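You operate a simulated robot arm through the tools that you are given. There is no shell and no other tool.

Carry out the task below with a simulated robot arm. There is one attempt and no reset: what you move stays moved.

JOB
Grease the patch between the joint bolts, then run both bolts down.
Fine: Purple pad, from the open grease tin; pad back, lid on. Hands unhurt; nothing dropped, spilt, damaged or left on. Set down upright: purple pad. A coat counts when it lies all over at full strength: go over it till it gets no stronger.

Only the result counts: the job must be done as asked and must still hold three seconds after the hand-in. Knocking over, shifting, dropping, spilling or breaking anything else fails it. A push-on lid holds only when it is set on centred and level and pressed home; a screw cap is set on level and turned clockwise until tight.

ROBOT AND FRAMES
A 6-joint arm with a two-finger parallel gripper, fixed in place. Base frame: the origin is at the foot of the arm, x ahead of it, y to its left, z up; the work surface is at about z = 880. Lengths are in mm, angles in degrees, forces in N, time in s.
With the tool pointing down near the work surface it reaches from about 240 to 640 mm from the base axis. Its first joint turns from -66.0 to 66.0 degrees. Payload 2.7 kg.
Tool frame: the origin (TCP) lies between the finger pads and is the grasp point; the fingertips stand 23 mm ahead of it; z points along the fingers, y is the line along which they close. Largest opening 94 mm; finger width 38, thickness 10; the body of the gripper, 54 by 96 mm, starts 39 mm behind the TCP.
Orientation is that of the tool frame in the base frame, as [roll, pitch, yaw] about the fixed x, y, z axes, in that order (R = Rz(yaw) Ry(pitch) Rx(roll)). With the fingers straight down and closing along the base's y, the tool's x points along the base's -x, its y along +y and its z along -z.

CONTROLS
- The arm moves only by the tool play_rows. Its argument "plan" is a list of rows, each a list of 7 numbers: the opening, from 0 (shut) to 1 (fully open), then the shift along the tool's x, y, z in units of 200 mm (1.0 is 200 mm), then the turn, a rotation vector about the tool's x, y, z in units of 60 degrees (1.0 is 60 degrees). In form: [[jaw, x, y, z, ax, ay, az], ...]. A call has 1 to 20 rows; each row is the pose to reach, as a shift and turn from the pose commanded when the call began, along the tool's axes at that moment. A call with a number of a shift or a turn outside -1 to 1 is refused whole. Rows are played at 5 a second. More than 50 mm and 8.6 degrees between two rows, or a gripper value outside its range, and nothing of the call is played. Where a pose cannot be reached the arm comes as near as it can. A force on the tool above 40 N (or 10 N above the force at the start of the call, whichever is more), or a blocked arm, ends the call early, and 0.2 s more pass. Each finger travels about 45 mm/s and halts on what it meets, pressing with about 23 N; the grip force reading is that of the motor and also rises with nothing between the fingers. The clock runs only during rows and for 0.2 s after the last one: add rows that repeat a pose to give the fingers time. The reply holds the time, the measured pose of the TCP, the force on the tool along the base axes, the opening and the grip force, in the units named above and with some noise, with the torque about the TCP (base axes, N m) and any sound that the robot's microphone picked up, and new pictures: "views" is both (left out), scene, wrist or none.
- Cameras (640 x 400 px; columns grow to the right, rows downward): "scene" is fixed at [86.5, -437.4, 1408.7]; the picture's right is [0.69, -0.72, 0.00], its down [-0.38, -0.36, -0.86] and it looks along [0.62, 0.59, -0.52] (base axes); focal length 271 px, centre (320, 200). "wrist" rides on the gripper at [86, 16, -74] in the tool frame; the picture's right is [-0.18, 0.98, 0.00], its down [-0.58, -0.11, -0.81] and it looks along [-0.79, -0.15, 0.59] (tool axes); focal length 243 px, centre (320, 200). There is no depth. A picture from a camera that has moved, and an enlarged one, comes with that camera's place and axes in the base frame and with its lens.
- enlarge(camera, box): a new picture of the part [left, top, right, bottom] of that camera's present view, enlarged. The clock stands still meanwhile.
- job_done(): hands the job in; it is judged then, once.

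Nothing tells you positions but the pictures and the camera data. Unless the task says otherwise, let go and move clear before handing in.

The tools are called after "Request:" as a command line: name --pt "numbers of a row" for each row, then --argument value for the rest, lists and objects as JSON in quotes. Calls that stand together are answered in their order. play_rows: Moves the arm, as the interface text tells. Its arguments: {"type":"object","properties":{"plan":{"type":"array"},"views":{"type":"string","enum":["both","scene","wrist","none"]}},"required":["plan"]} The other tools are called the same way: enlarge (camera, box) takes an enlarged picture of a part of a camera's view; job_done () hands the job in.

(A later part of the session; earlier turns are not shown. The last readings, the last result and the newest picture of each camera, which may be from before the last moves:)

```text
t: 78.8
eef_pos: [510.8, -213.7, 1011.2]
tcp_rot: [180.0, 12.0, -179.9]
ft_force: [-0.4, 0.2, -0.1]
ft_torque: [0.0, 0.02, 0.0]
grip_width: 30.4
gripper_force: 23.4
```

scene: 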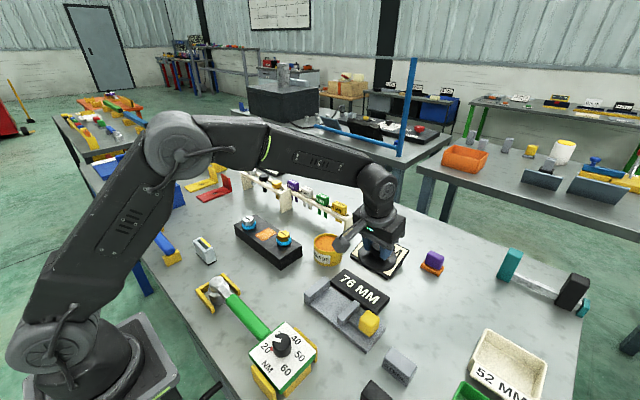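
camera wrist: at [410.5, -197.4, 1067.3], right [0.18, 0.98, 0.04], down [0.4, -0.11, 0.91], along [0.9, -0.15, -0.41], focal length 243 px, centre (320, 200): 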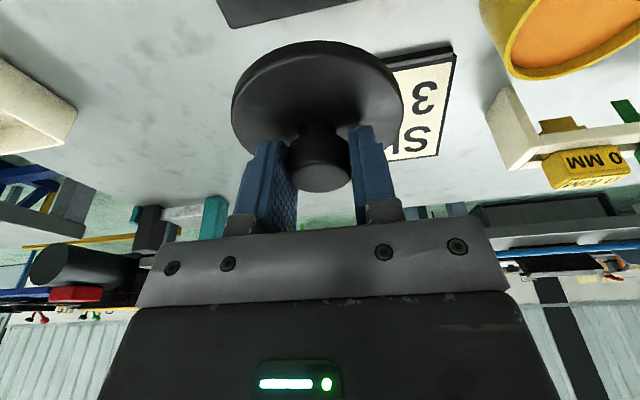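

Request:
play_rows --pt "0.2 0.0 0.15 0.0 0 0 0" --pt "0.2 0.0 0.32 0.0 0 0 0" --pt "0.2 0.0 0.49 0.0 0 0 0" --pt "0.2 0.01 0.65 0.03 0 0 0" --pt "0.2 0.026 0.743 0.097 0 0 0" --pt "0.2 0.026 0.743 0.097 0 0 0" --views "both"

Request:
play_rows --pt "0.2 0 0 0 0 0 0" --views "none"

Request:
enlarge --camera "scene" --box '[290, 200, 370, 280]'

Request:
enlarge --camera "wrist" --box '[200, 0, 440, 190]'

```text
t: 80.2
eef_pos: [509.3, -61.3, 992.2]
tcp_rot: [180.0, 12.0, -179.9]
ft_force: [0.4, 1.0, -0.4]
ft_torque: [0.03, -0.03, 0.05]
grip_width: 30.4
gripper_force: 23.2
camera wrist: at [409.1, -45.7, 1048.3], right [0.18, 0.98, 0.04], down [0.4, -0.11, 0.91], along [0.9, -0.15, -0.41], focal length 243 px, centre (320, 200)
```

scene: 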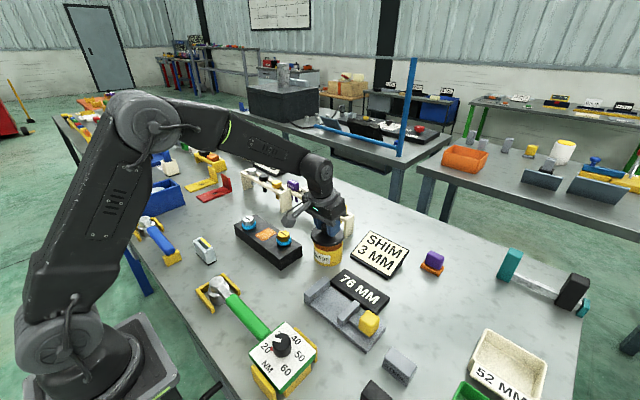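
wrist: 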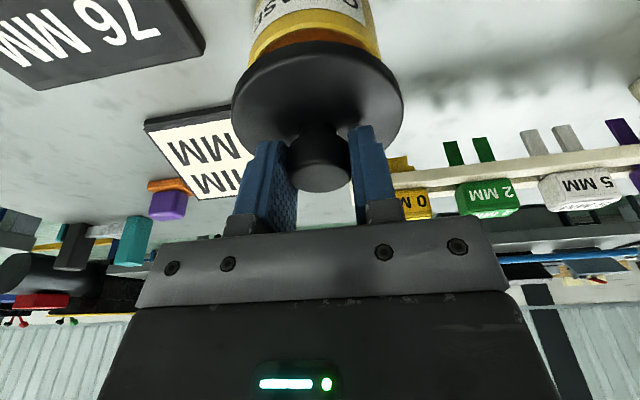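

```text
t: 80.6
eef_pos: [508.9, -61.8, 992.5]
tcp_rot: [179.9, 12.0, -180.0]
ft_force: [0.3, 0.4, -0.6]
ft_torque: [0.02, 0.02, 0.02]
grip_width: 30.3
gripper_force: 23.5
```

```text
5.00 times, centred on (330, 240) of scene
camera zoom: at [86.6, -437.4, 1408.7], right [0.69, -0.72, 0.0], down [-0.38, -0.36, -0.86], along [0.62, 0.59, -0.52], focal length 1355 px, centre (270, 0)
```

zoom: 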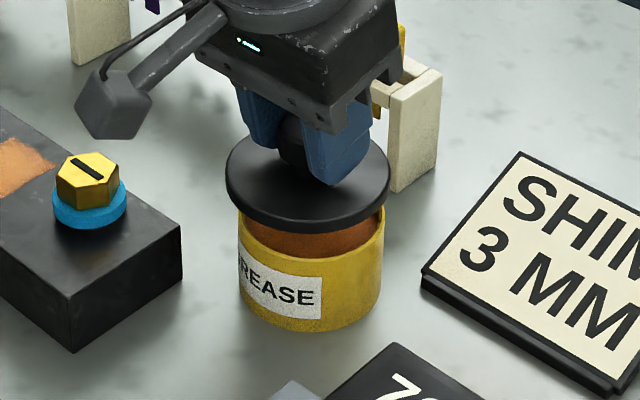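

```text
2.11 times, centred on (320, 95) of wrist
camera zoom: at [409.2, -46.0, 1048.3], right [0.18, 0.98, 0.04], down [0.4, -0.11, 0.91], along [0.9, -0.15, -0.41], focal length 511 px, centre (320, 421)
```

zoom: 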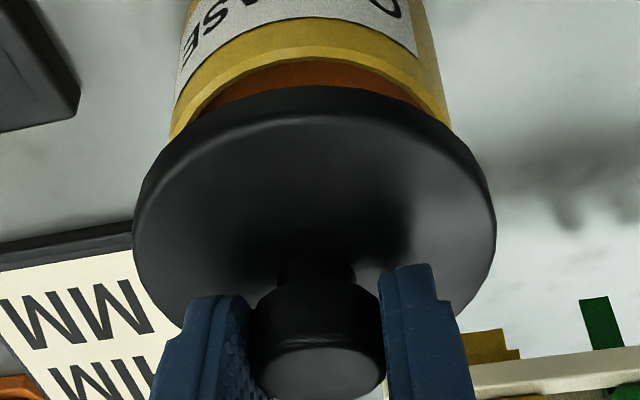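

Request:
play_rows --pt "0.2 -0.015 -0.0015 0.003 0 0 0" --pt "0.2 -0.008 -0.0015 0.04 0 0 0" --pt "0.2 0.0 -0.0015 0.08 0 0 0" --pt "0.2 0.0072 -0.0015 0.111 0 0 0" --pt "0.2 0.0072 -0.0015 0.111 0 0 0" --views "none"

Request:
play_rows --pt "0.2 0 0 0 0 0 0" --views "both"

Request:
enlarge --camera "scene" --box '[300, 215, 356, 275]'

Request:
enlarge --camera "wrist" --box '[200, 0, 440, 190]'

```text
t: 81.8
eef_pos: [511.6, -61.7, 970.6]
tcp_rot: [-180.0, 12.1, 180.0]
ft_force: [0.3, -0.3, -0.5]
ft_torque: [0.01, 0.01, 0.0]
grip_width: 30.4
gripper_force: 23.1
```

```text
t: 82.2
eef_pos: [512.0, -62.6, 970.6]
tcp_rot: [-180.0, 12.0, -180.0]
ft_force: [-0.2, 0.8, -0.1]
ft_torque: [0.01, -0.01, 0.0]
grip_width: 30.3
gripper_force: 22.9
camera wrist: at [412.3, -46.4, 1026.9], right [0.18, 0.98, 0.04], down [0.4, -0.11, 0.91], along [0.9, -0.15, -0.41], focal length 243 px, centre (320, 200)
```

scene: 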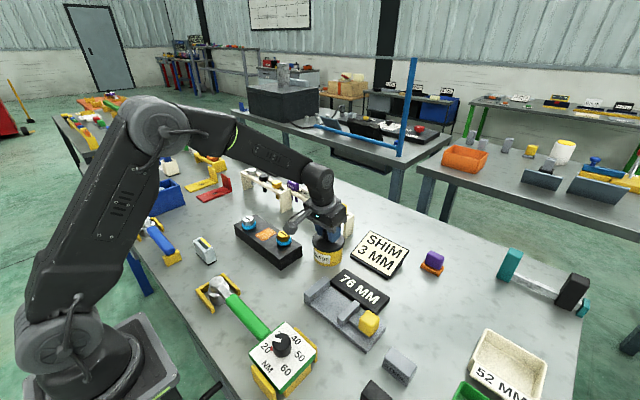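
wrist: 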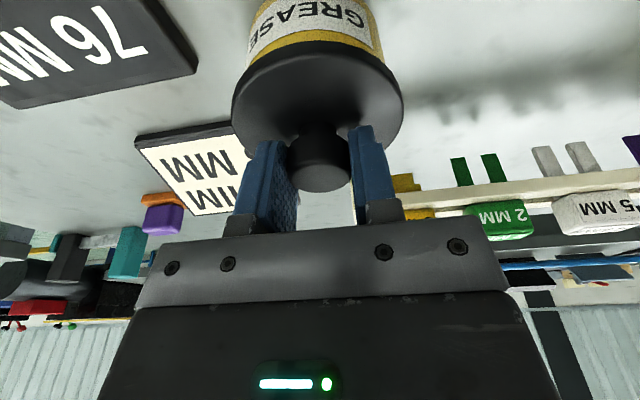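

```text
6.67 times, centred on (328, 245) of scene
camera zoom: at [86.6, -437.4, 1408.7], right [0.69, -0.72, 0.0], down [-0.38, -0.36, -0.86], along [0.62, 0.59, -0.52], focal length 1806 px, centre (267, -100)
```

zoom: 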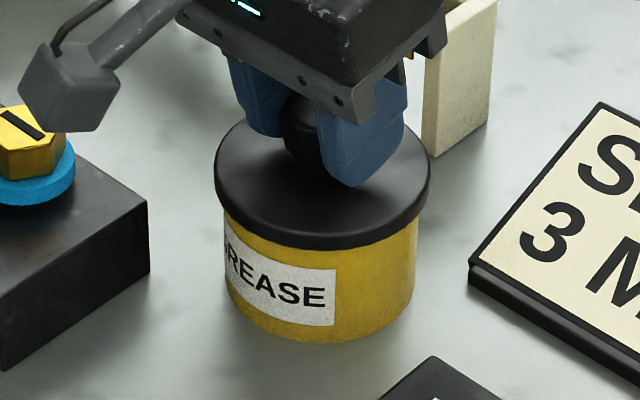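

```text
2.11 times, centred on (320, 95) of wrist
camera zoom: at [412.3, -46.4, 1026.9], right [0.18, 0.98, 0.04], down [0.4, -0.11, 0.91], along [0.9, -0.15, -0.41], focal length 511 px, centre (320, 421)
```

zoom: 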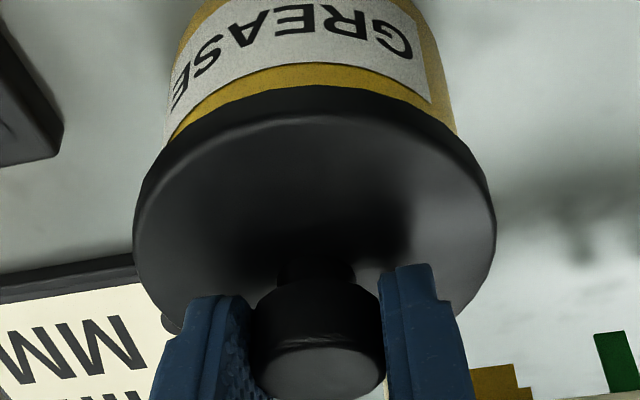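

The lid now lines up with the tin to within about half a millimetre in both views. I'll lower it in small guarded steps.

Request:
play_rows --pt "0.2 0.001 0 0.0049 0 0 0" --pt "0.2 0.0021 0 0.0098 0 0 0" --pt "0.2 0.0031 0 0.0147 0 0 0" --pt "0.2 0.0031 0 0.0147 0 0 0" --views "none"

Request:
play_rows --pt "0.2 0.001 0 0.0049 0 0 0" --pt "0.2 0.0021 0 0.0098 0 0 0" --pt "0.2 0.0021 0 0.0098 0 0 0" --views "none"

Request:
play_rows --pt "0.2 0.001 0 0.0049 0 0 0" --pt "0.2 0.0021 0 0.0098 0 0 0" --pt "0.2 0.0021 0 0.0098 0 0 0" --views "none"

```text
t: 83.2
eef_pos: [512.5, -61.6, 967.9]
tcp_rot: [179.9, 12.0, 179.9]
ft_force: [0.5, 0.5, -0.2]
ft_torque: [0.0, -0.02, -0.01]
grip_width: 30.4
gripper_force: 22.6
```

```text
t: 84.0
eef_pos: [513.1, -61.8, 968.3]
tcp_rot: [-180.0, 12.1, 180.0]
ft_force: [-10.7, 5.4, 22.9]
ft_torque: [0.19, 0.38, 0.01]
grip_width: 30.6
gripper_force: 22.8
heard: snap
```

```text
t: 84.8
eef_pos: [513.2, -62.8, 965.8]
tcp_rot: [-179.9, 12.4, -179.9]
ft_force: [-4.6, 5.8, 26.6]
ft_torque: [0.17, 0.02, -0.01]
grip_width: 30.7
gripper_force: 23.4
```

Request:
enlarge --camera "scene" --box '[300, 215, 356, 275]'

Request:
enlarge --camera "wrist" --box '[200, 0, 440, 190]'

```text
6.67 times, centred on (328, 245) of scene
camera zoom: at [86.0, -437.2, 1408.8], right [0.69, -0.72, 0.0], down [-0.38, -0.36, -0.86], along [0.62, 0.59, -0.52], focal length 1806 px, centre (267, -100)
```

zoom: 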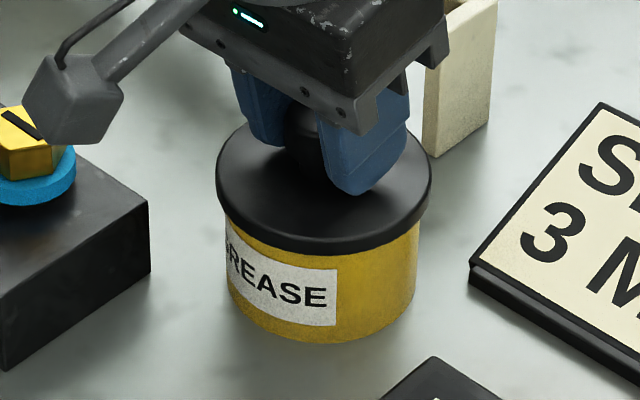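

```text
2.11 times, centred on (320, 95) of wrist
camera zoom: at [413.1, -46.7, 1021.3], right [0.18, 0.98, 0.04], down [0.4, -0.11, 0.91], along [0.9, -0.15, -0.41], focal length 511 px, centre (320, 421)
```

zoom: 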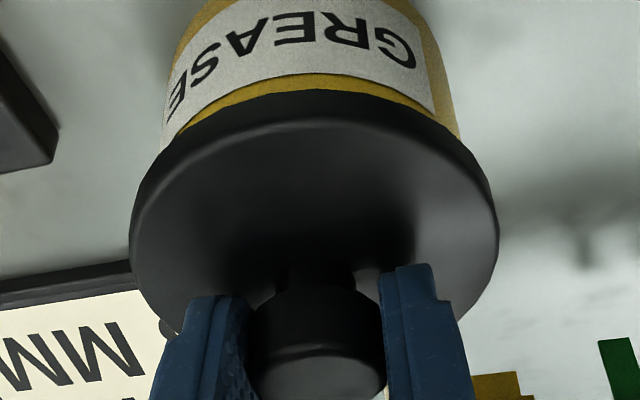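

The lid snapped home ("heard: snap") and looks level and centred. I'll unload the pressing force, release the knob and back away.

Request:
play_rows --pt "0.2 -0.0015 0 -0.0075 0 0 0" --pt "0.2 -0.0015 0 -0.0075 0 0 0" --views "none"

Request:
play_rows --pt "0.35 0 0 0 0 0 0" --pt "0.5 0 0 0 0 0 0" --pt "0.62 0 0 0 0 0 0" --pt "0.62 0 0 0 0 0 0" --views "wrist"

Request:
enlarge --camera "wrist" --box '[200, 0, 440, 190]'

```text
t: 85.4
eef_pos: [513.4, -62.8, 965.8]
tcp_rot: [-180.0, 12.1, 180.0]
ft_force: [8.0, 6.3, 9.8]
ft_torque: [0.13, -0.49, 0.07]
grip_width: 30.5
gripper_force: 23.1
```

```text
t: 86.4
eef_pos: [511.8, -62.1, 964.0]
tcp_rot: [-180.0, 11.9, -179.9]
ft_force: [0.8, 0.9, -0.4]
ft_torque: [0.01, 0.04, 0.03]
grip_width: 58.4
gripper_force: 0.1
camera wrist: at [412.4, -46.9, 1021.3], right [0.18, 0.98, 0.04], down [0.4, -0.11, 0.91], along [0.9, -0.15, -0.42], focal length 243 px, centre (320, 200)
```

wrist: 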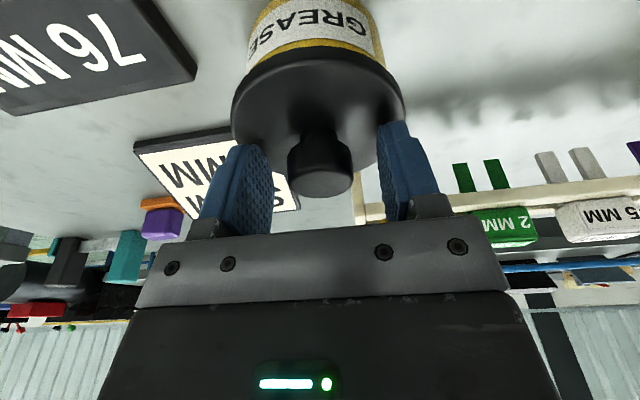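

```text
2.11 times, centred on (320, 95) of wrist
camera zoom: at [412.4, -46.9, 1021.3], right [0.18, 0.98, 0.04], down [0.4, -0.11, 0.91], along [0.9, -0.15, -0.42], focal length 511 px, centre (320, 421)
```

zoom: 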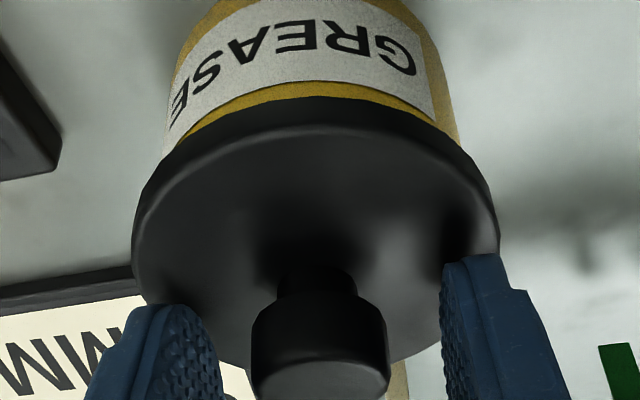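

Request:
play_rows --pt "0.62 -0.02 0 -0.098 0 0 0" --pt "0.62 -0.06 0 -0.293 0 0 0" --pt "0.62 -0.11 0 -0.53 0 0 0" --pt "0.62 -0.11 0 -0.53 0 0 0" --views "both"

Request:
enlarge --camera "scene" --box '[300, 215, 356, 275]'

Request:
enlarge --camera "scene" --box '[225, 200, 310, 275]'

```text
t: 87.4
eef_pos: [511.1, -64.4, 1073.0]
tcp_rot: [179.9, 12.0, -179.9]
ft_force: [0.0, 0.1, 0.2]
ft_torque: [0.03, 0.04, -0.01]
grip_width: 58.3
gripper_force: 0.1
camera wrist: at [410.7, -48.6, 1128.9], right [0.18, 0.98, 0.04], down [0.4, -0.11, 0.91], along [0.9, -0.15, -0.41], focal length 243 px, centre (320, 200)
```

scene: 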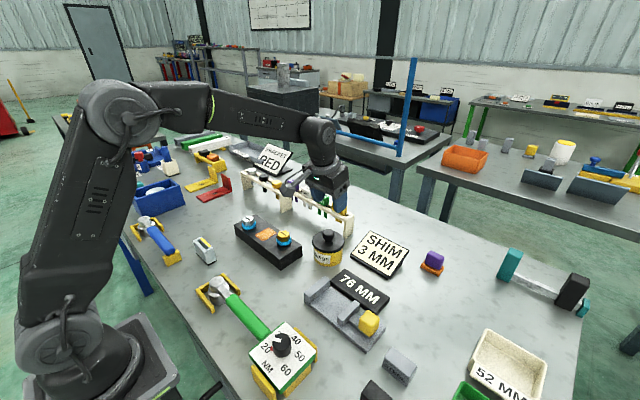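
wrist: 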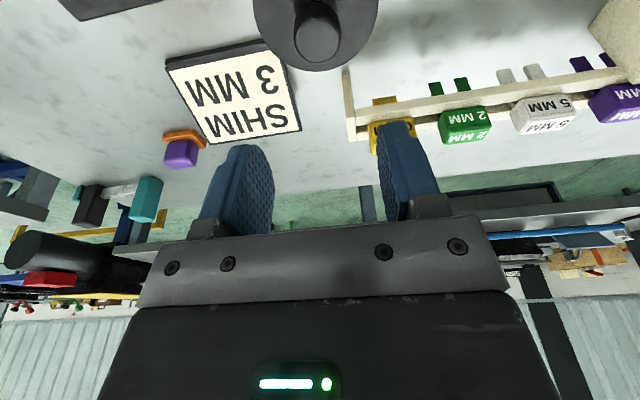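

```text
6.67 times, centred on (328, 245) of scene
camera zoom: at [86.5, -437.4, 1408.7], right [0.69, -0.72, 0.0], down [-0.38, -0.36, -0.86], along [0.62, 0.59, -0.52], focal length 1806 px, centre (267, -100)
```

zoom: 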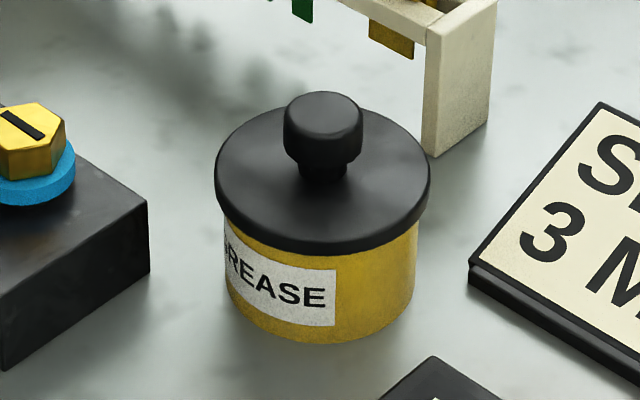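

```text
5.33 times, centred on (268, 238) of scene
camera zoom: at [86.5, -437.4, 1408.7], right [0.69, -0.72, 0.0], down [-0.38, -0.36, -0.86], along [0.62, 0.59, -0.52], focal length 1445 px, centre (600, 0)
```

zoom: 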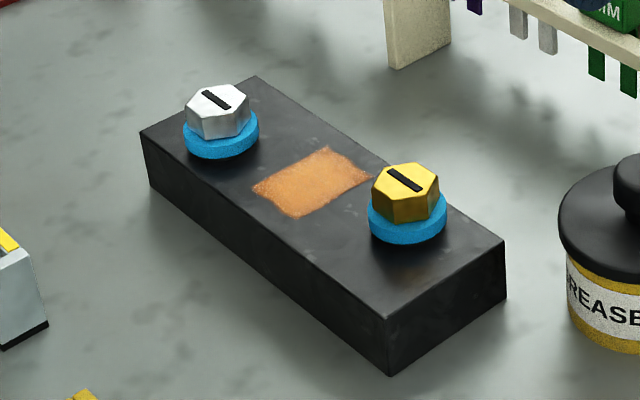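

The lid is on and the coat looks complete. Next I'll bring the gripper upright above the gold bolt and look straight at its head.

Request:
play_rows --pt "0.62 0.08 0.1 0.02 0 0.04 0" --pt "0.62 0.16 0.2 0.05 0 0.08 0" --pt "0.55 0.24 0.3 0.1 0 0.12 0" --pt "0.5 0.32 0.4 0.14 0 0.16 0" --pt "0.5 0.406 0.4875 0.185 0 0.2 0" --pt "0.5 0.406 0.4875 0.185 0 0.2 0" --views "both"

Request:
enlarge --camera "wrist" --box '[220, 0, 420, 150]'

Request:
enlarge --camera "scene" --box '[225, 190, 325, 275]'

```text
t: 88.8
eef_pos: [440.6, 35.1, 1022.0]
tcp_rot: [180.0, -0.1, 180.0]
ft_force: [-0.3, -0.7, 0.1]
ft_torque: [0.05, 0.0, 0.01]
grip_width: 46.9
gripper_force: 0.0
camera wrist: at [353.6, 49.6, 1097.2], right [0.18, 0.98, 0.0], down [0.58, -0.11, 0.81], along [0.79, -0.15, -0.59], focal length 243 px, centre (320, 200)
```

scene: 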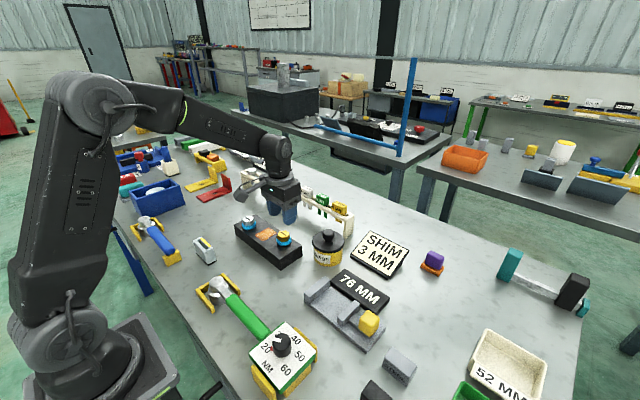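
wrist: 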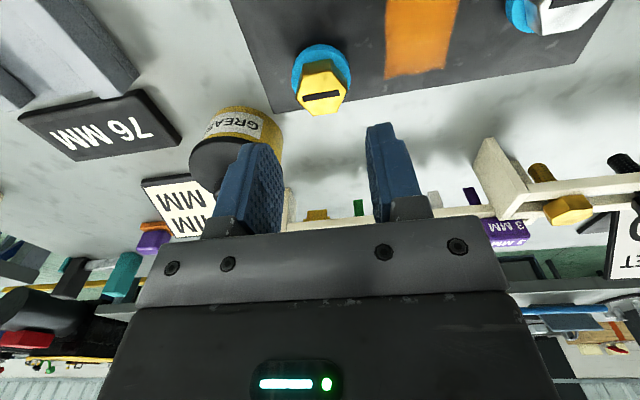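

```text
2.67 times, centred on (320, 75) of wrist
camera zoom: at [353.6, 49.6, 1097.2], right [0.18, 0.98, 0.0], down [0.58, -0.11, 0.81], along [0.79, -0.15, -0.59], focal length 647 px, centre (320, 533)
```

zoom: 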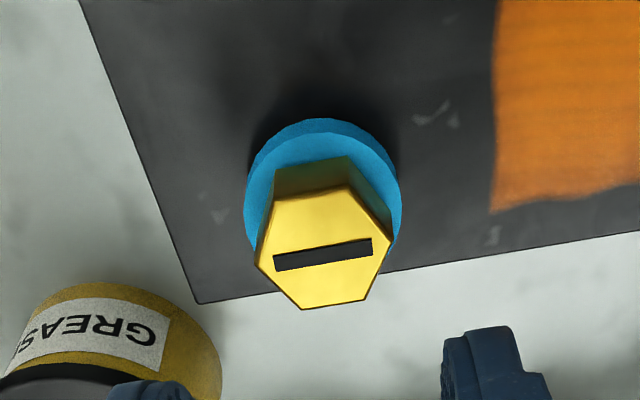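

```text
4.71 times, centred on (275, 232) of scene
camera zoom: at [86.5, -437.4, 1408.7], right [0.69, -0.72, 0.0], down [-0.38, -0.36, -0.86], along [0.62, 0.59, -0.52], focal length 1275 px, centre (532, 47)
```

zoom: 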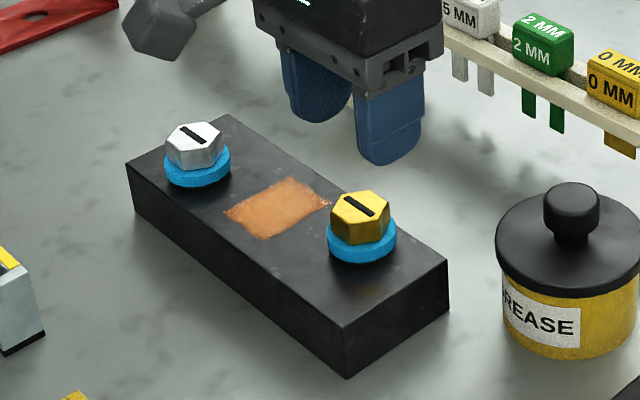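

Request:
enlarge --camera "wrist" --box '[370, 0, 490, 100]'

```text
4.00 times, centred on (430, 50) of wrist
camera zoom: at [353.6, 49.6, 1097.2], right [0.18, 0.98, 0.0], down [0.58, -0.11, 0.81], along [0.79, -0.15, -0.59], focal length 970 px, centre (-120, 800)
```

zoom: 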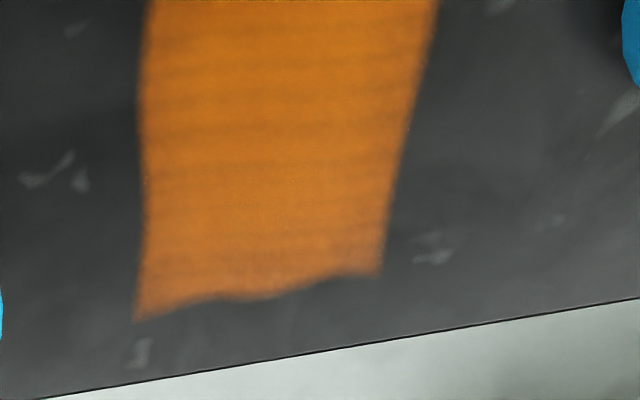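

I want to check the whole coat from above before turning anything, so I'll back the camera up a bit.

Request:
play_rows --pt "0.5 0.15 0.1 -0.05 0 0 0" --pt "0.5 0.3 0.2 -0.1 0 0 0" --pt "0.5 0.35 0.3 -0.15 0 0 0" --pt "0.5 0.35 0.3 -0.15 0 0 0" --views "wrist"

Request:
enlarge --camera "wrist" --box '[260, 30, 400, 130]'

```text
t: 89.8
eef_pos: [370.6, 93.2, 1050.7]
tcp_rot: [180.0, 0.0, 180.0]
ft_force: [1.0, 0.5, 0.2]
ft_torque: [0.0, 0.01, -0.02]
grip_width: 46.9
gripper_force: 0.1
camera wrist: at [283.5, 108.6, 1126.5], right [0.18, 0.98, 0.0], down [0.58, -0.11, 0.81], along [0.79, -0.15, -0.59], focal length 243 px, centre (320, 200)
```

wrist: 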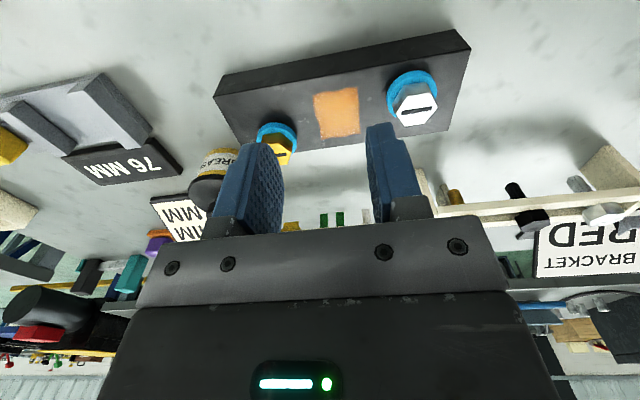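

```text
4.00 times, centred on (330, 80) of wrist
camera zoom: at [283.5, 108.6, 1126.5], right [0.18, 0.98, 0.0], down [0.58, -0.11, 0.81], along [0.79, -0.15, -0.59], focal length 970 px, centre (280, 680)
```

zoom: 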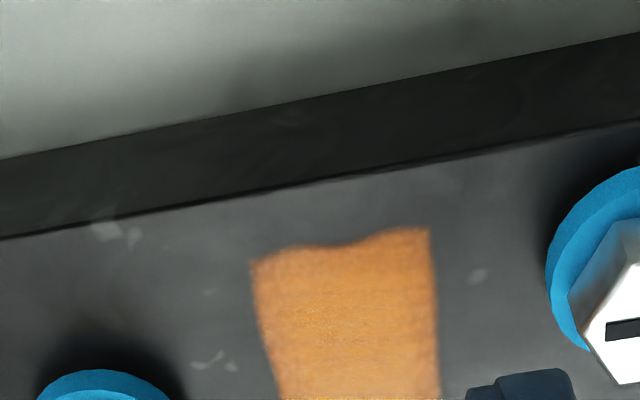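

Request:
play_rows --pt "0.5 -0.07 -0.06 0.05 0 0 -0.1" --pt "0.5 -0.14 -0.12 0.1 0 0 -0.2" --pt "0.5 -0.21 -0.18 0.15 0 0 -0.3" --pt "0.5 -0.28 -0.24 0.2 0 0 -0.4" --pt "0.5 -0.3435 -0.297 0.2535 0 0 -0.5" --pt "0.5 -0.3435 -0.297 0.2535 0 0 -0.5" --views "both"

Request:
play_rows --pt "0.5 0 0 0 0 0 0" --views "none"

Request:
enlarge --camera "wrist" --box '[220, 0, 420, 150]'

Request:
enlarge --camera "scene" --box '[235, 190, 325, 275]'

```text
t: 91.2
eef_pos: [439.6, 35.1, 1000.2]
tcp_rot: [180.0, -0.1, -150.0]
ft_force: [-0.3, -0.1, 0.9]
ft_torque: [-0.02, 0.0, 0.0]
grip_width: 46.9
gripper_force: 0.0
camera wrist: at [356.6, 4.2, 1076.3], right [-0.33, 0.94, 0.0], down [0.56, 0.2, 0.81], along [0.76, 0.27, -0.59], focal length 243 px, centre (320, 200)
```

scene: 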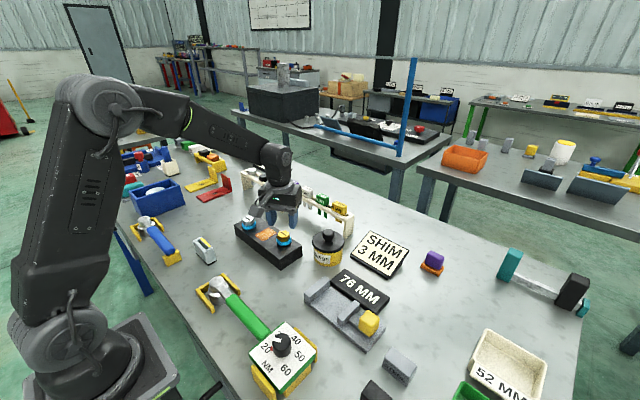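
wrist: 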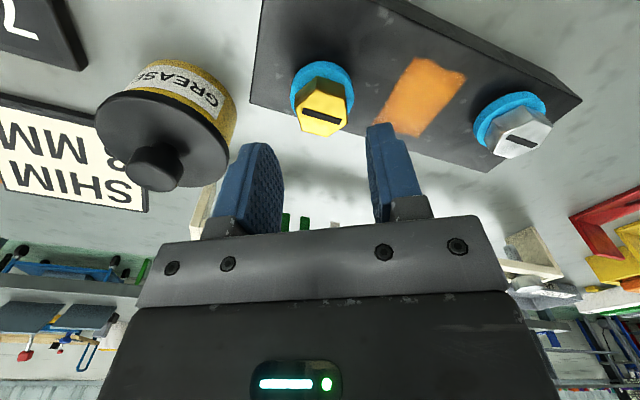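

```text
t: 91.6
eef_pos: [440.0, 35.3, 1000.9]
tcp_rot: [180.0, 0.0, -150.0]
ft_force: [-1.0, 0.2, 0.2]
ft_torque: [-0.02, 0.01, 0.01]
grip_width: 47.0
gripper_force: 0.0
```

```text
2.67 times, centred on (320, 75) of wrist
camera zoom: at [356.4, 4.5, 1076.3], right [-0.33, 0.94, 0.0], down [0.56, 0.2, 0.81], along [0.76, 0.27, -0.59], focal length 647 px, centre (320, 533)
```

zoom: 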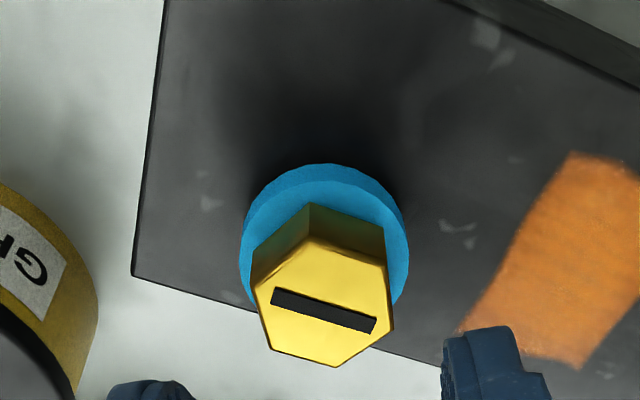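

```text
4.71 times, centred on (280, 232) of scene
camera zoom: at [86.5, -437.4, 1408.7], right [0.69, -0.72, 0.0], down [-0.38, -0.36, -0.86], along [0.62, 0.59, -0.52], focal length 1275 px, centre (508, 47)
```

zoom: 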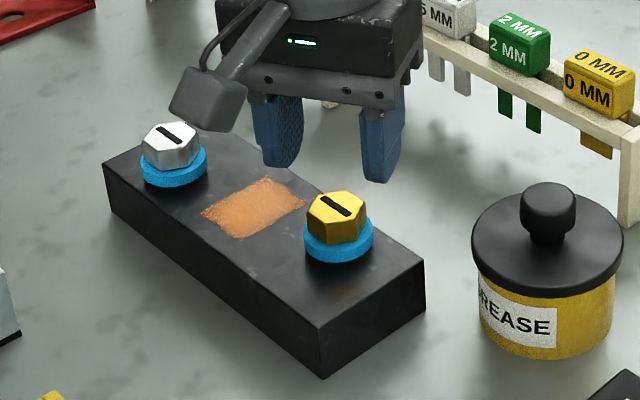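

Request:
play_rows --pt "0.5 0.004 0 0.06 0 0 0" --pt "0.5 0.004 0 0.12 0 0 0" --pt "0.5 0.004 0 0.17 0 0 0" --pt "0.5 0.004 0 0.205 0 0 0" --pt "0.5 0.004 0 0.205 0 0 0" --views "both"

Request:
enlarge --camera "wrist" --box '[220, 50, 420, 200]'

Request:
enlarge --camera "scene" --box '[255, 200, 310, 260]'

```text
t: 92.8
eef_pos: [438.4, 33.8, 958.3]
tcp_rot: [179.9, -0.1, -150.0]
ft_force: [0.0, 0.2, 0.0]
ft_torque: [0.01, 0.02, 0.0]
grip_width: 47.1
gripper_force: 0.0
camera wrist: at [355.9, 4.5, 1034.5], right [-0.33, 0.94, 0.0], down [0.56, 0.2, 0.81], along [0.76, 0.27, -0.59], focal length 243 px, centre (320, 200)
```

scene: 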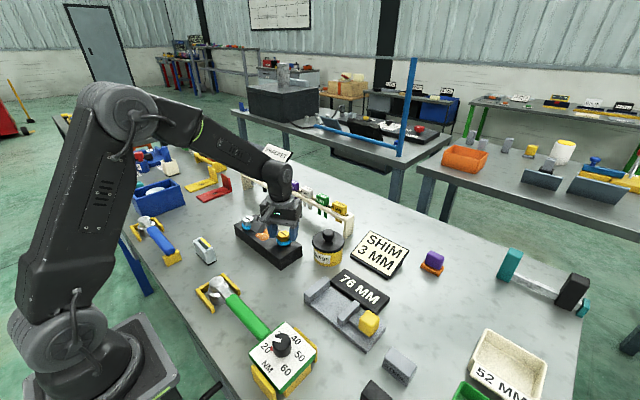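
wrist: 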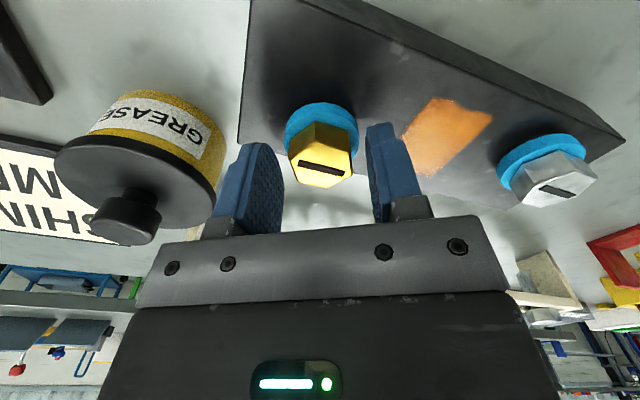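

```text
2.67 times, centred on (320, 125) of wrist
camera zoom: at [355.9, 4.5, 1034.5], right [-0.33, 0.94, 0.0], down [0.56, 0.2, 0.81], along [0.76, 0.27, -0.59], focal length 647 px, centre (320, 400)
```

zoom: 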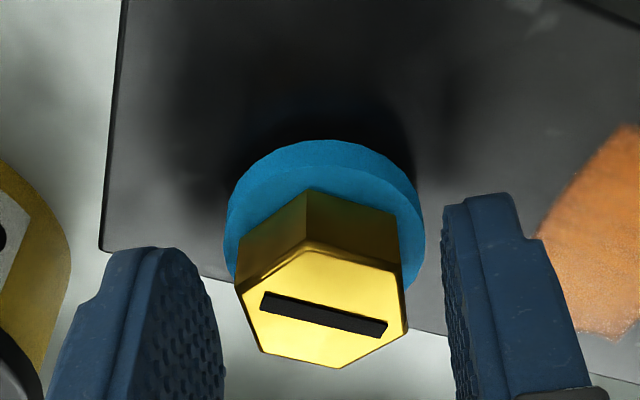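

```text
6.67 times, centred on (282, 230) of scene
camera zoom: at [86.5, -437.4, 1408.7], right [0.69, -0.72, 0.0], down [-0.38, -0.36, -0.86], along [0.62, 0.59, -0.52], focal length 1806 px, centre (570, 0)
```

zoom: 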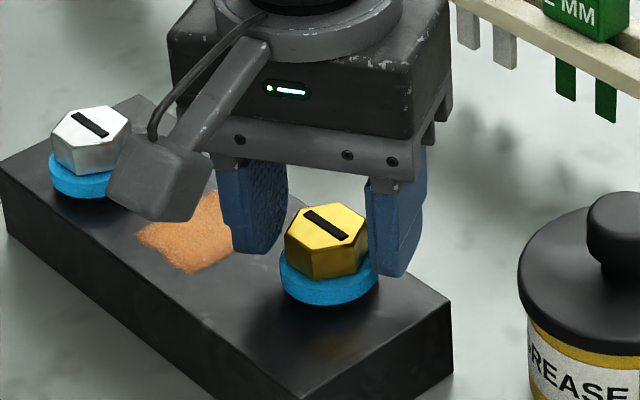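

Request:
play_rows --pt "0.5 0 0 0.01 0 0 0" --pt "0.4 0 0 0.01 0 0 0" --pt "0.25 0 0 0.01 0 0 0" --pt "0.2 0 0 0.01 0 0 0" --pt "0.2 0 0 0.01 0 0 0" --pt "0.2 0 0 0.01 0 0 0" --views "wrist"

Request:
enlarge --camera "wrist" --box '[220, 50, 420, 200]'

```text
t: 94.2
eef_pos: [437.6, 34.8, 956.1]
tcp_rot: [-180.0, -0.1, -150.0]
ft_force: [-2.8, 7.3, -0.2]
ft_torque: [0.15, -0.03, -0.02]
grip_width: 29.4
gripper_force: 45.2
camera wrist: at [355.4, 5.1, 1032.4], right [-0.33, 0.94, 0.0], down [0.56, 0.2, 0.81], along [0.76, 0.27, -0.59], focal length 243 px, centre (320, 200)
```

wrist: 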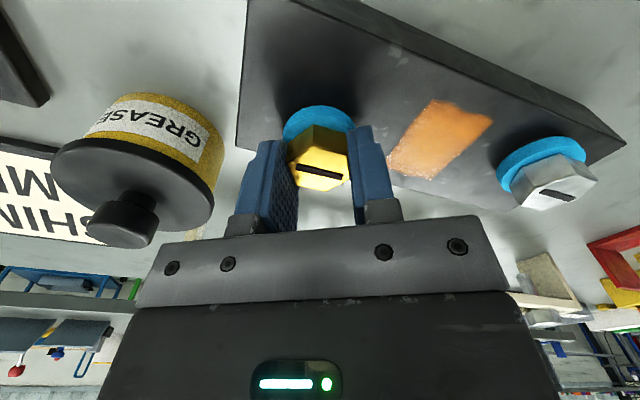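

```text
2.67 times, centred on (320, 125) of wrist
camera zoom: at [355.4, 5.1, 1032.4], right [-0.33, 0.94, 0.0], down [0.56, 0.2, 0.81], along [0.76, 0.27, -0.59], focal length 647 px, centre (320, 400)
```

zoom: 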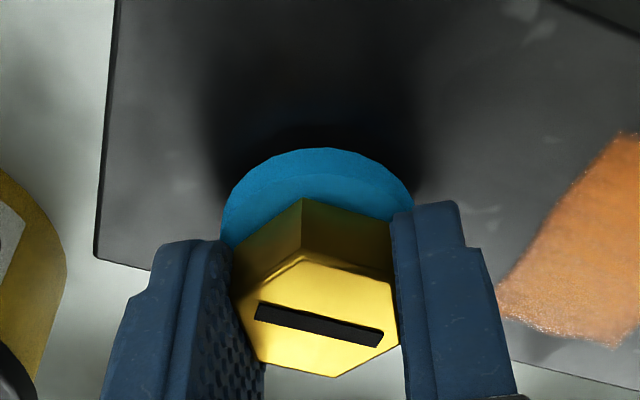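

The gold head is gripped on its flats at 29.4 mm. I'll try a 30° clockwise turn and watch the torque.

Request:
play_rows --pt "0.2 0 0.002 0 0 0 0.12" --pt "0.2 0 0.002 0 0 0 0.25" --pt "0.2 0 0.002 0 0 0 0.37" --pt "0.2 0 0.002 0 0 0 0.5" --pt "0.2 0 0.002 0 0 0 0.5" --views "wrist"

Request:
enlarge --camera "wrist" --box '[220, 50, 420, 200]'

Request:
enlarge --camera "scene" --box '[255, 200, 310, 260]'

```text
t: 95.4
eef_pos: [438.8, 35.1, 956.7]
tcp_rot: [180.0, -0.1, 179.8]
ft_force: [5.3, 4.1, -23.9]
ft_torque: [-0.02, -0.49, 0.01]
grip_width: 29.6
gripper_force: 45.2
camera wrist: at [352.1, 50.8, 1031.5], right [0.19, 0.98, 0.0], down [0.58, -0.11, 0.81], along [0.79, -0.15, -0.59], focal length 243 px, centre (320, 200)
```

wrist: 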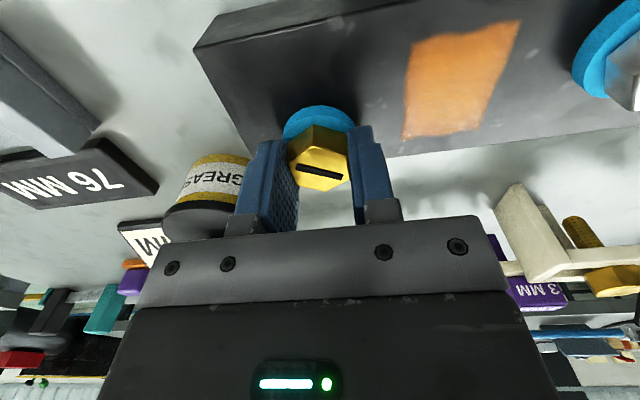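

```text
2.67 times, centred on (320, 125) of wrist
camera zoom: at [352.1, 50.8, 1031.5], right [0.19, 0.98, 0.0], down [0.58, -0.11, 0.81], along [0.79, -0.15, -0.59], focal length 647 px, centre (320, 400)
```

zoom: 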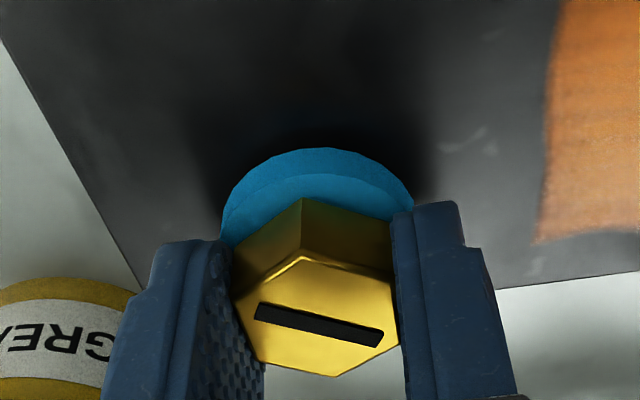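

```text
6.67 times, centred on (282, 230) of scene
camera zoom: at [87.0, -437.3, 1408.7], right [0.69, -0.72, 0.0], down [-0.38, -0.36, -0.85], along [0.62, 0.59, -0.52], focal length 1806 px, centre (570, 0)
```

zoom: 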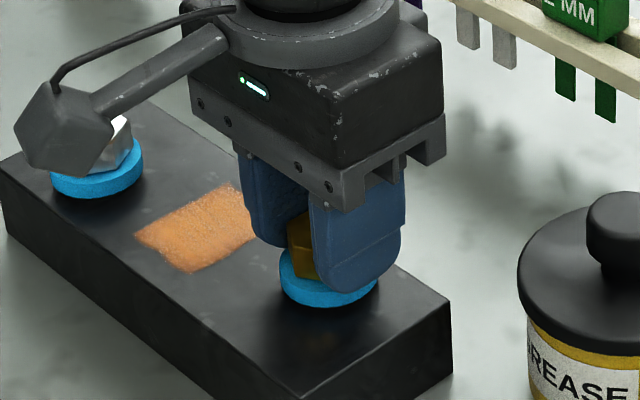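

The bolt turns with the fingers and pulls down (−24 N), so I'll follow it downward as I keep turning.

Request:
play_rows --pt "0.2 0 0 0.006 0 0 0.0" --pt "0.2 0 0 0.006 0 0 0.0" --views "none"

Request:
play_rows --pt "0.2 0 0 0.0015 0 0 0.12" --pt "0.2 0 0 0.003 0 0 0.25" --pt "0.2 0 0 0.0045 0 0 0.37" --pt "0.2 0 0 0.006 0 0 0.5" --pt "0.2 0 0 0.006 0 0 0.5" --views "none"

```text
t: 96.0
eef_pos: [438.2, 35.1, 955.6]
tcp_rot: [-179.9, 0.1, 179.9]
ft_force: [4.4, 1.0, -7.1]
ft_torque: [-0.03, 1.27, -0.02]
grip_width: 29.5
gripper_force: 44.6
```

```text
t: 97.2
eef_pos: [439.2, 35.0, 954.6]
tcp_rot: [-179.8, -0.1, 149.9]
ft_force: [-10.9, 3.8, -2.6]
ft_torque: [-0.46, -0.73, -0.02]
grip_width: 29.7
gripper_force: 45.1
```

Request:
play_rows --pt "0.2 0 0 0 0 0 0" --views "both"

Request:
enlarge --camera "wrist" --box '[220, 50, 420, 200]'

Request:
enlarge --camera "scene" --box '[255, 200, 310, 260]'

```text
t: 97.6
eef_pos: [436.7, 35.7, 955.4]
tcp_rot: [180.0, -0.1, 149.9]
ft_force: [-11.6, 5.3, -0.4]
ft_torque: [0.0, 0.03, -0.05]
grip_width: 29.5
gripper_force: 45.0
camera wrist: at [371.8, 91.6, 1030.3], right [0.65, 0.76, 0.0], down [0.45, -0.39, 0.81], along [0.61, -0.53, -0.59], focal length 243 px, centre (320, 200)
```

scene: 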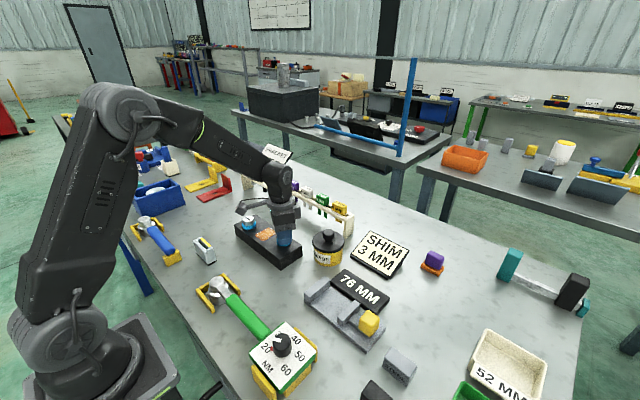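
wrist: 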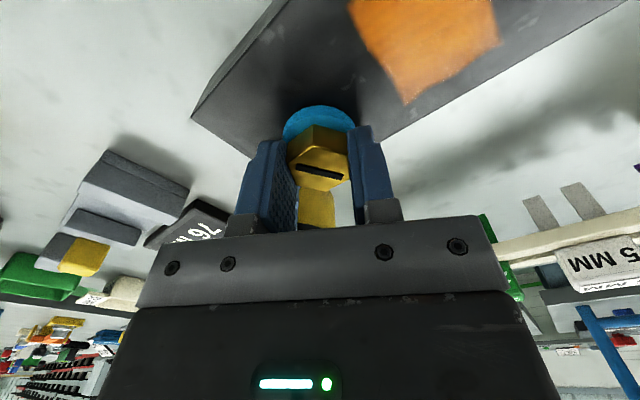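

```text
2.67 times, centred on (320, 125) of wrist
camera zoom: at [371.8, 91.6, 1030.3], right [0.65, 0.76, 0.0], down [0.45, -0.39, 0.81], along [0.61, -0.53, -0.59], focal length 647 px, centre (320, 400)
```

zoom: 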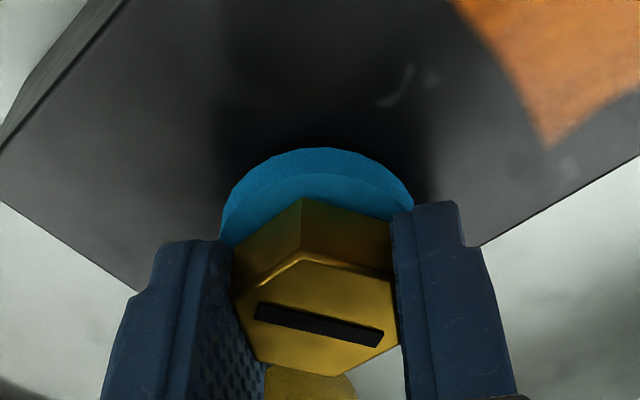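

```text
6.67 times, centred on (282, 230) of scene
camera zoom: at [86.2, -437.3, 1408.8], right [0.69, -0.72, 0.0], down [-0.38, -0.36, -0.86], along [0.62, 0.59, -0.52], focal length 1806 px, centre (570, 0)
```

zoom: 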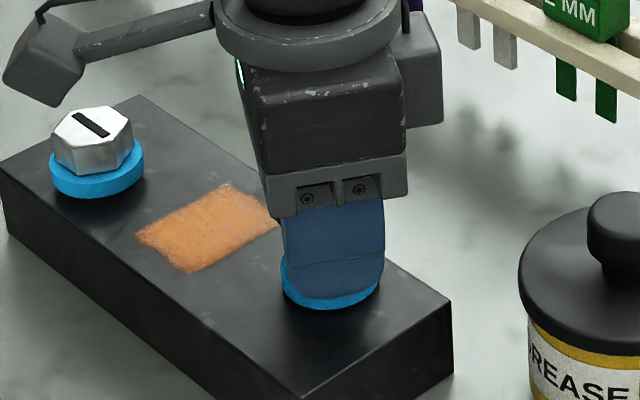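

Request:
play_rows --pt "0.2 0 0 0.0016 0 0 0.12" --pt "0.2 0 0 0.0032 0 0 0.25" --pt "0.2 0 0 0.0048 0 0 0.37" --pt "0.2 0 0 0.0064 0 0 0.5" --pt "0.2 0 0 0.0064 0 0 0.5" --views "none"

Request:
play_rows --pt "0.2 0 0 0 0 0 0" --views "wrist"

Request:
enlarge --camera "wrist" --box '[220, 50, 420, 200]'

Request:
enlarge --camera "scene" --box '[255, 200, 310, 260]'

```text
t: 98.8
eef_pos: [439.7, 35.0, 953.4]
tcp_rot: [179.9, 0.1, 119.9]
ft_force: [-5.7, -1.8, 0.4]
ft_torque: [0.42, 0.35, -0.02]
grip_width: 29.3
gripper_force: 45.2
```

```text
t: 99.2
eef_pos: [437.9, 35.2, 954.2]
tcp_rot: [180.0, 0.0, 120.0]
ft_force: [-5.1, -1.6, 1.6]
ft_torque: [-0.06, 0.03, -0.03]
grip_width: 29.6
gripper_force: 45.0
camera wrist: at [409.1, 117.3, 1028.9], right [0.94, 0.33, 0.0], down [0.2, -0.56, 0.81], along [0.27, -0.76, -0.59], focal length 243 px, centre (320, 200)
```

wrist: 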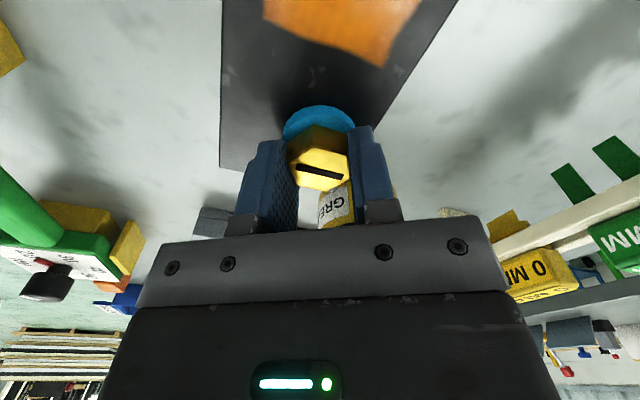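

```text
2.67 times, centred on (320, 125) of wrist
camera zoom: at [409.1, 117.3, 1028.9], right [0.94, 0.33, 0.0], down [0.2, -0.56, 0.81], along [0.27, -0.76, -0.59], focal length 647 px, centre (320, 400)
```

zoom: 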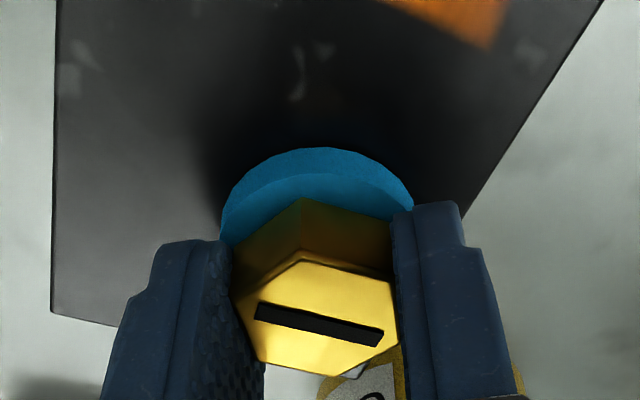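

```text
6.67 times, centred on (282, 230) of scene
camera zoom: at [86.4, -437.5, 1408.7], right [0.69, -0.72, 0.0], down [-0.38, -0.36, -0.86], along [0.62, 0.59, -0.52], focal length 1806 px, centre (570, 0)
```

zoom: 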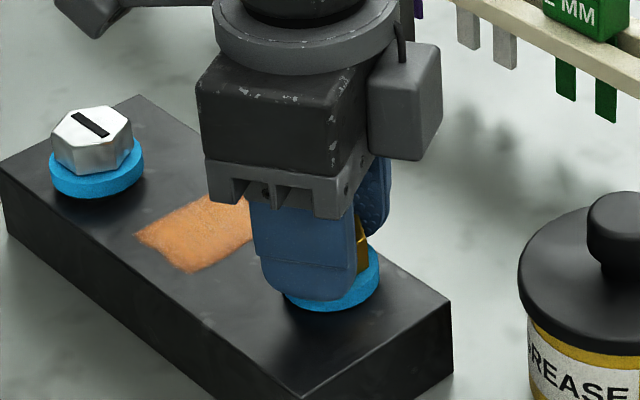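

Request:
play_rows --pt "0.2 0 0 0.001 0 0 0.12" --pt "0.2 0 0 0.0022 0 0 0.25" --pt "0.2 0 0 0.0034 0 0 0.37" --pt "0.2 0 0 0.0045 0 0 0.5" --pt "0.2 0 0 0.0045 0 0 0.5" --views "none"

Request:
play_rows --pt "0.2 0 0 0 0 0 0" --views "wrist"

Request:
enlarge --camera "wrist" --box '[220, 50, 420, 200]'

Request:
enlarge --camera "scene" --box '[255, 200, 310, 260]'

```text
t: 100.4
eef_pos: [437.3, 34.1, 951.9]
tcp_rot: [-179.9, -0.1, 89.9]
ft_force: [-6.6, -6.9, 3.6]
ft_torque: [-0.47, 0.17, -0.04]
grip_width: 29.2
gripper_force: 45.3
```

```text
t: 100.8
eef_pos: [437.1, 35.8, 950.9]
tcp_rot: [180.0, -0.1, 89.9]
ft_force: [-5.9, -7.4, 4.2]
ft_torque: [-0.31, 0.11, -0.03]
grip_width: 29.5
gripper_force: 44.8
camera wrist: at [454.6, 120.7, 1027.9], right [0.98, -0.19, 0.0], down [-0.11, -0.58, 0.81], along [-0.15, -0.79, -0.59], focal length 243 px, centre (320, 200)
```

wrist: 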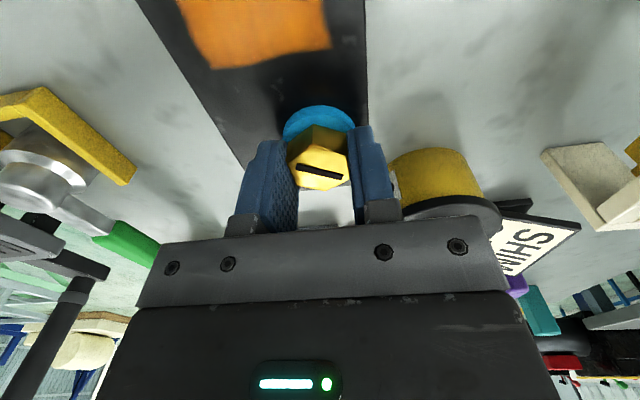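

```text
2.67 times, centred on (320, 125) of wrist
camera zoom: at [454.6, 120.7, 1027.9], right [0.98, -0.19, 0.0], down [-0.11, -0.58, 0.81], along [-0.15, -0.79, -0.59], focal length 647 px, centre (320, 400)
```

zoom: 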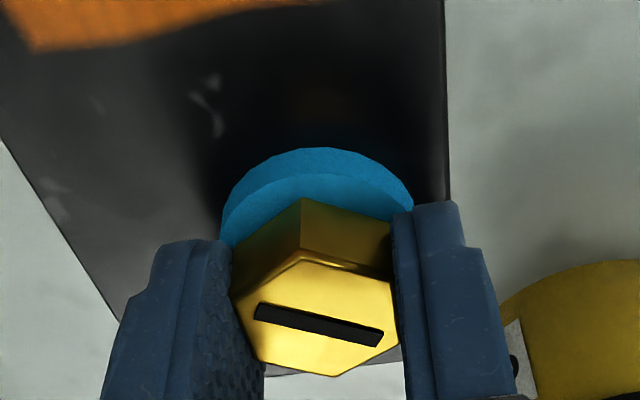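

```text
6.67 times, centred on (282, 230) of scene
camera zoom: at [86.3, -437.6, 1408.7], right [0.69, -0.72, 0.0], down [-0.38, -0.36, -0.86], along [0.62, 0.59, -0.52], focal length 1806 px, centre (570, 0)
```

zoom: 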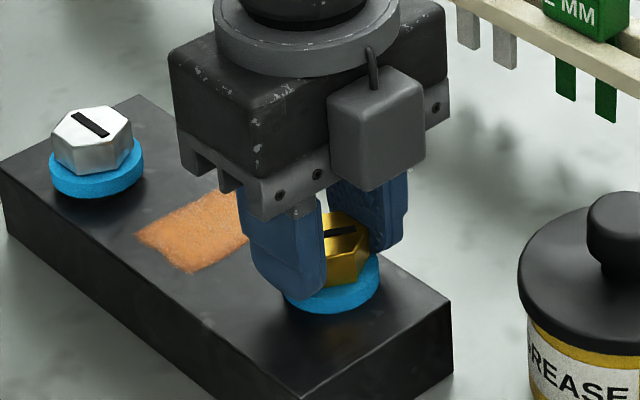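

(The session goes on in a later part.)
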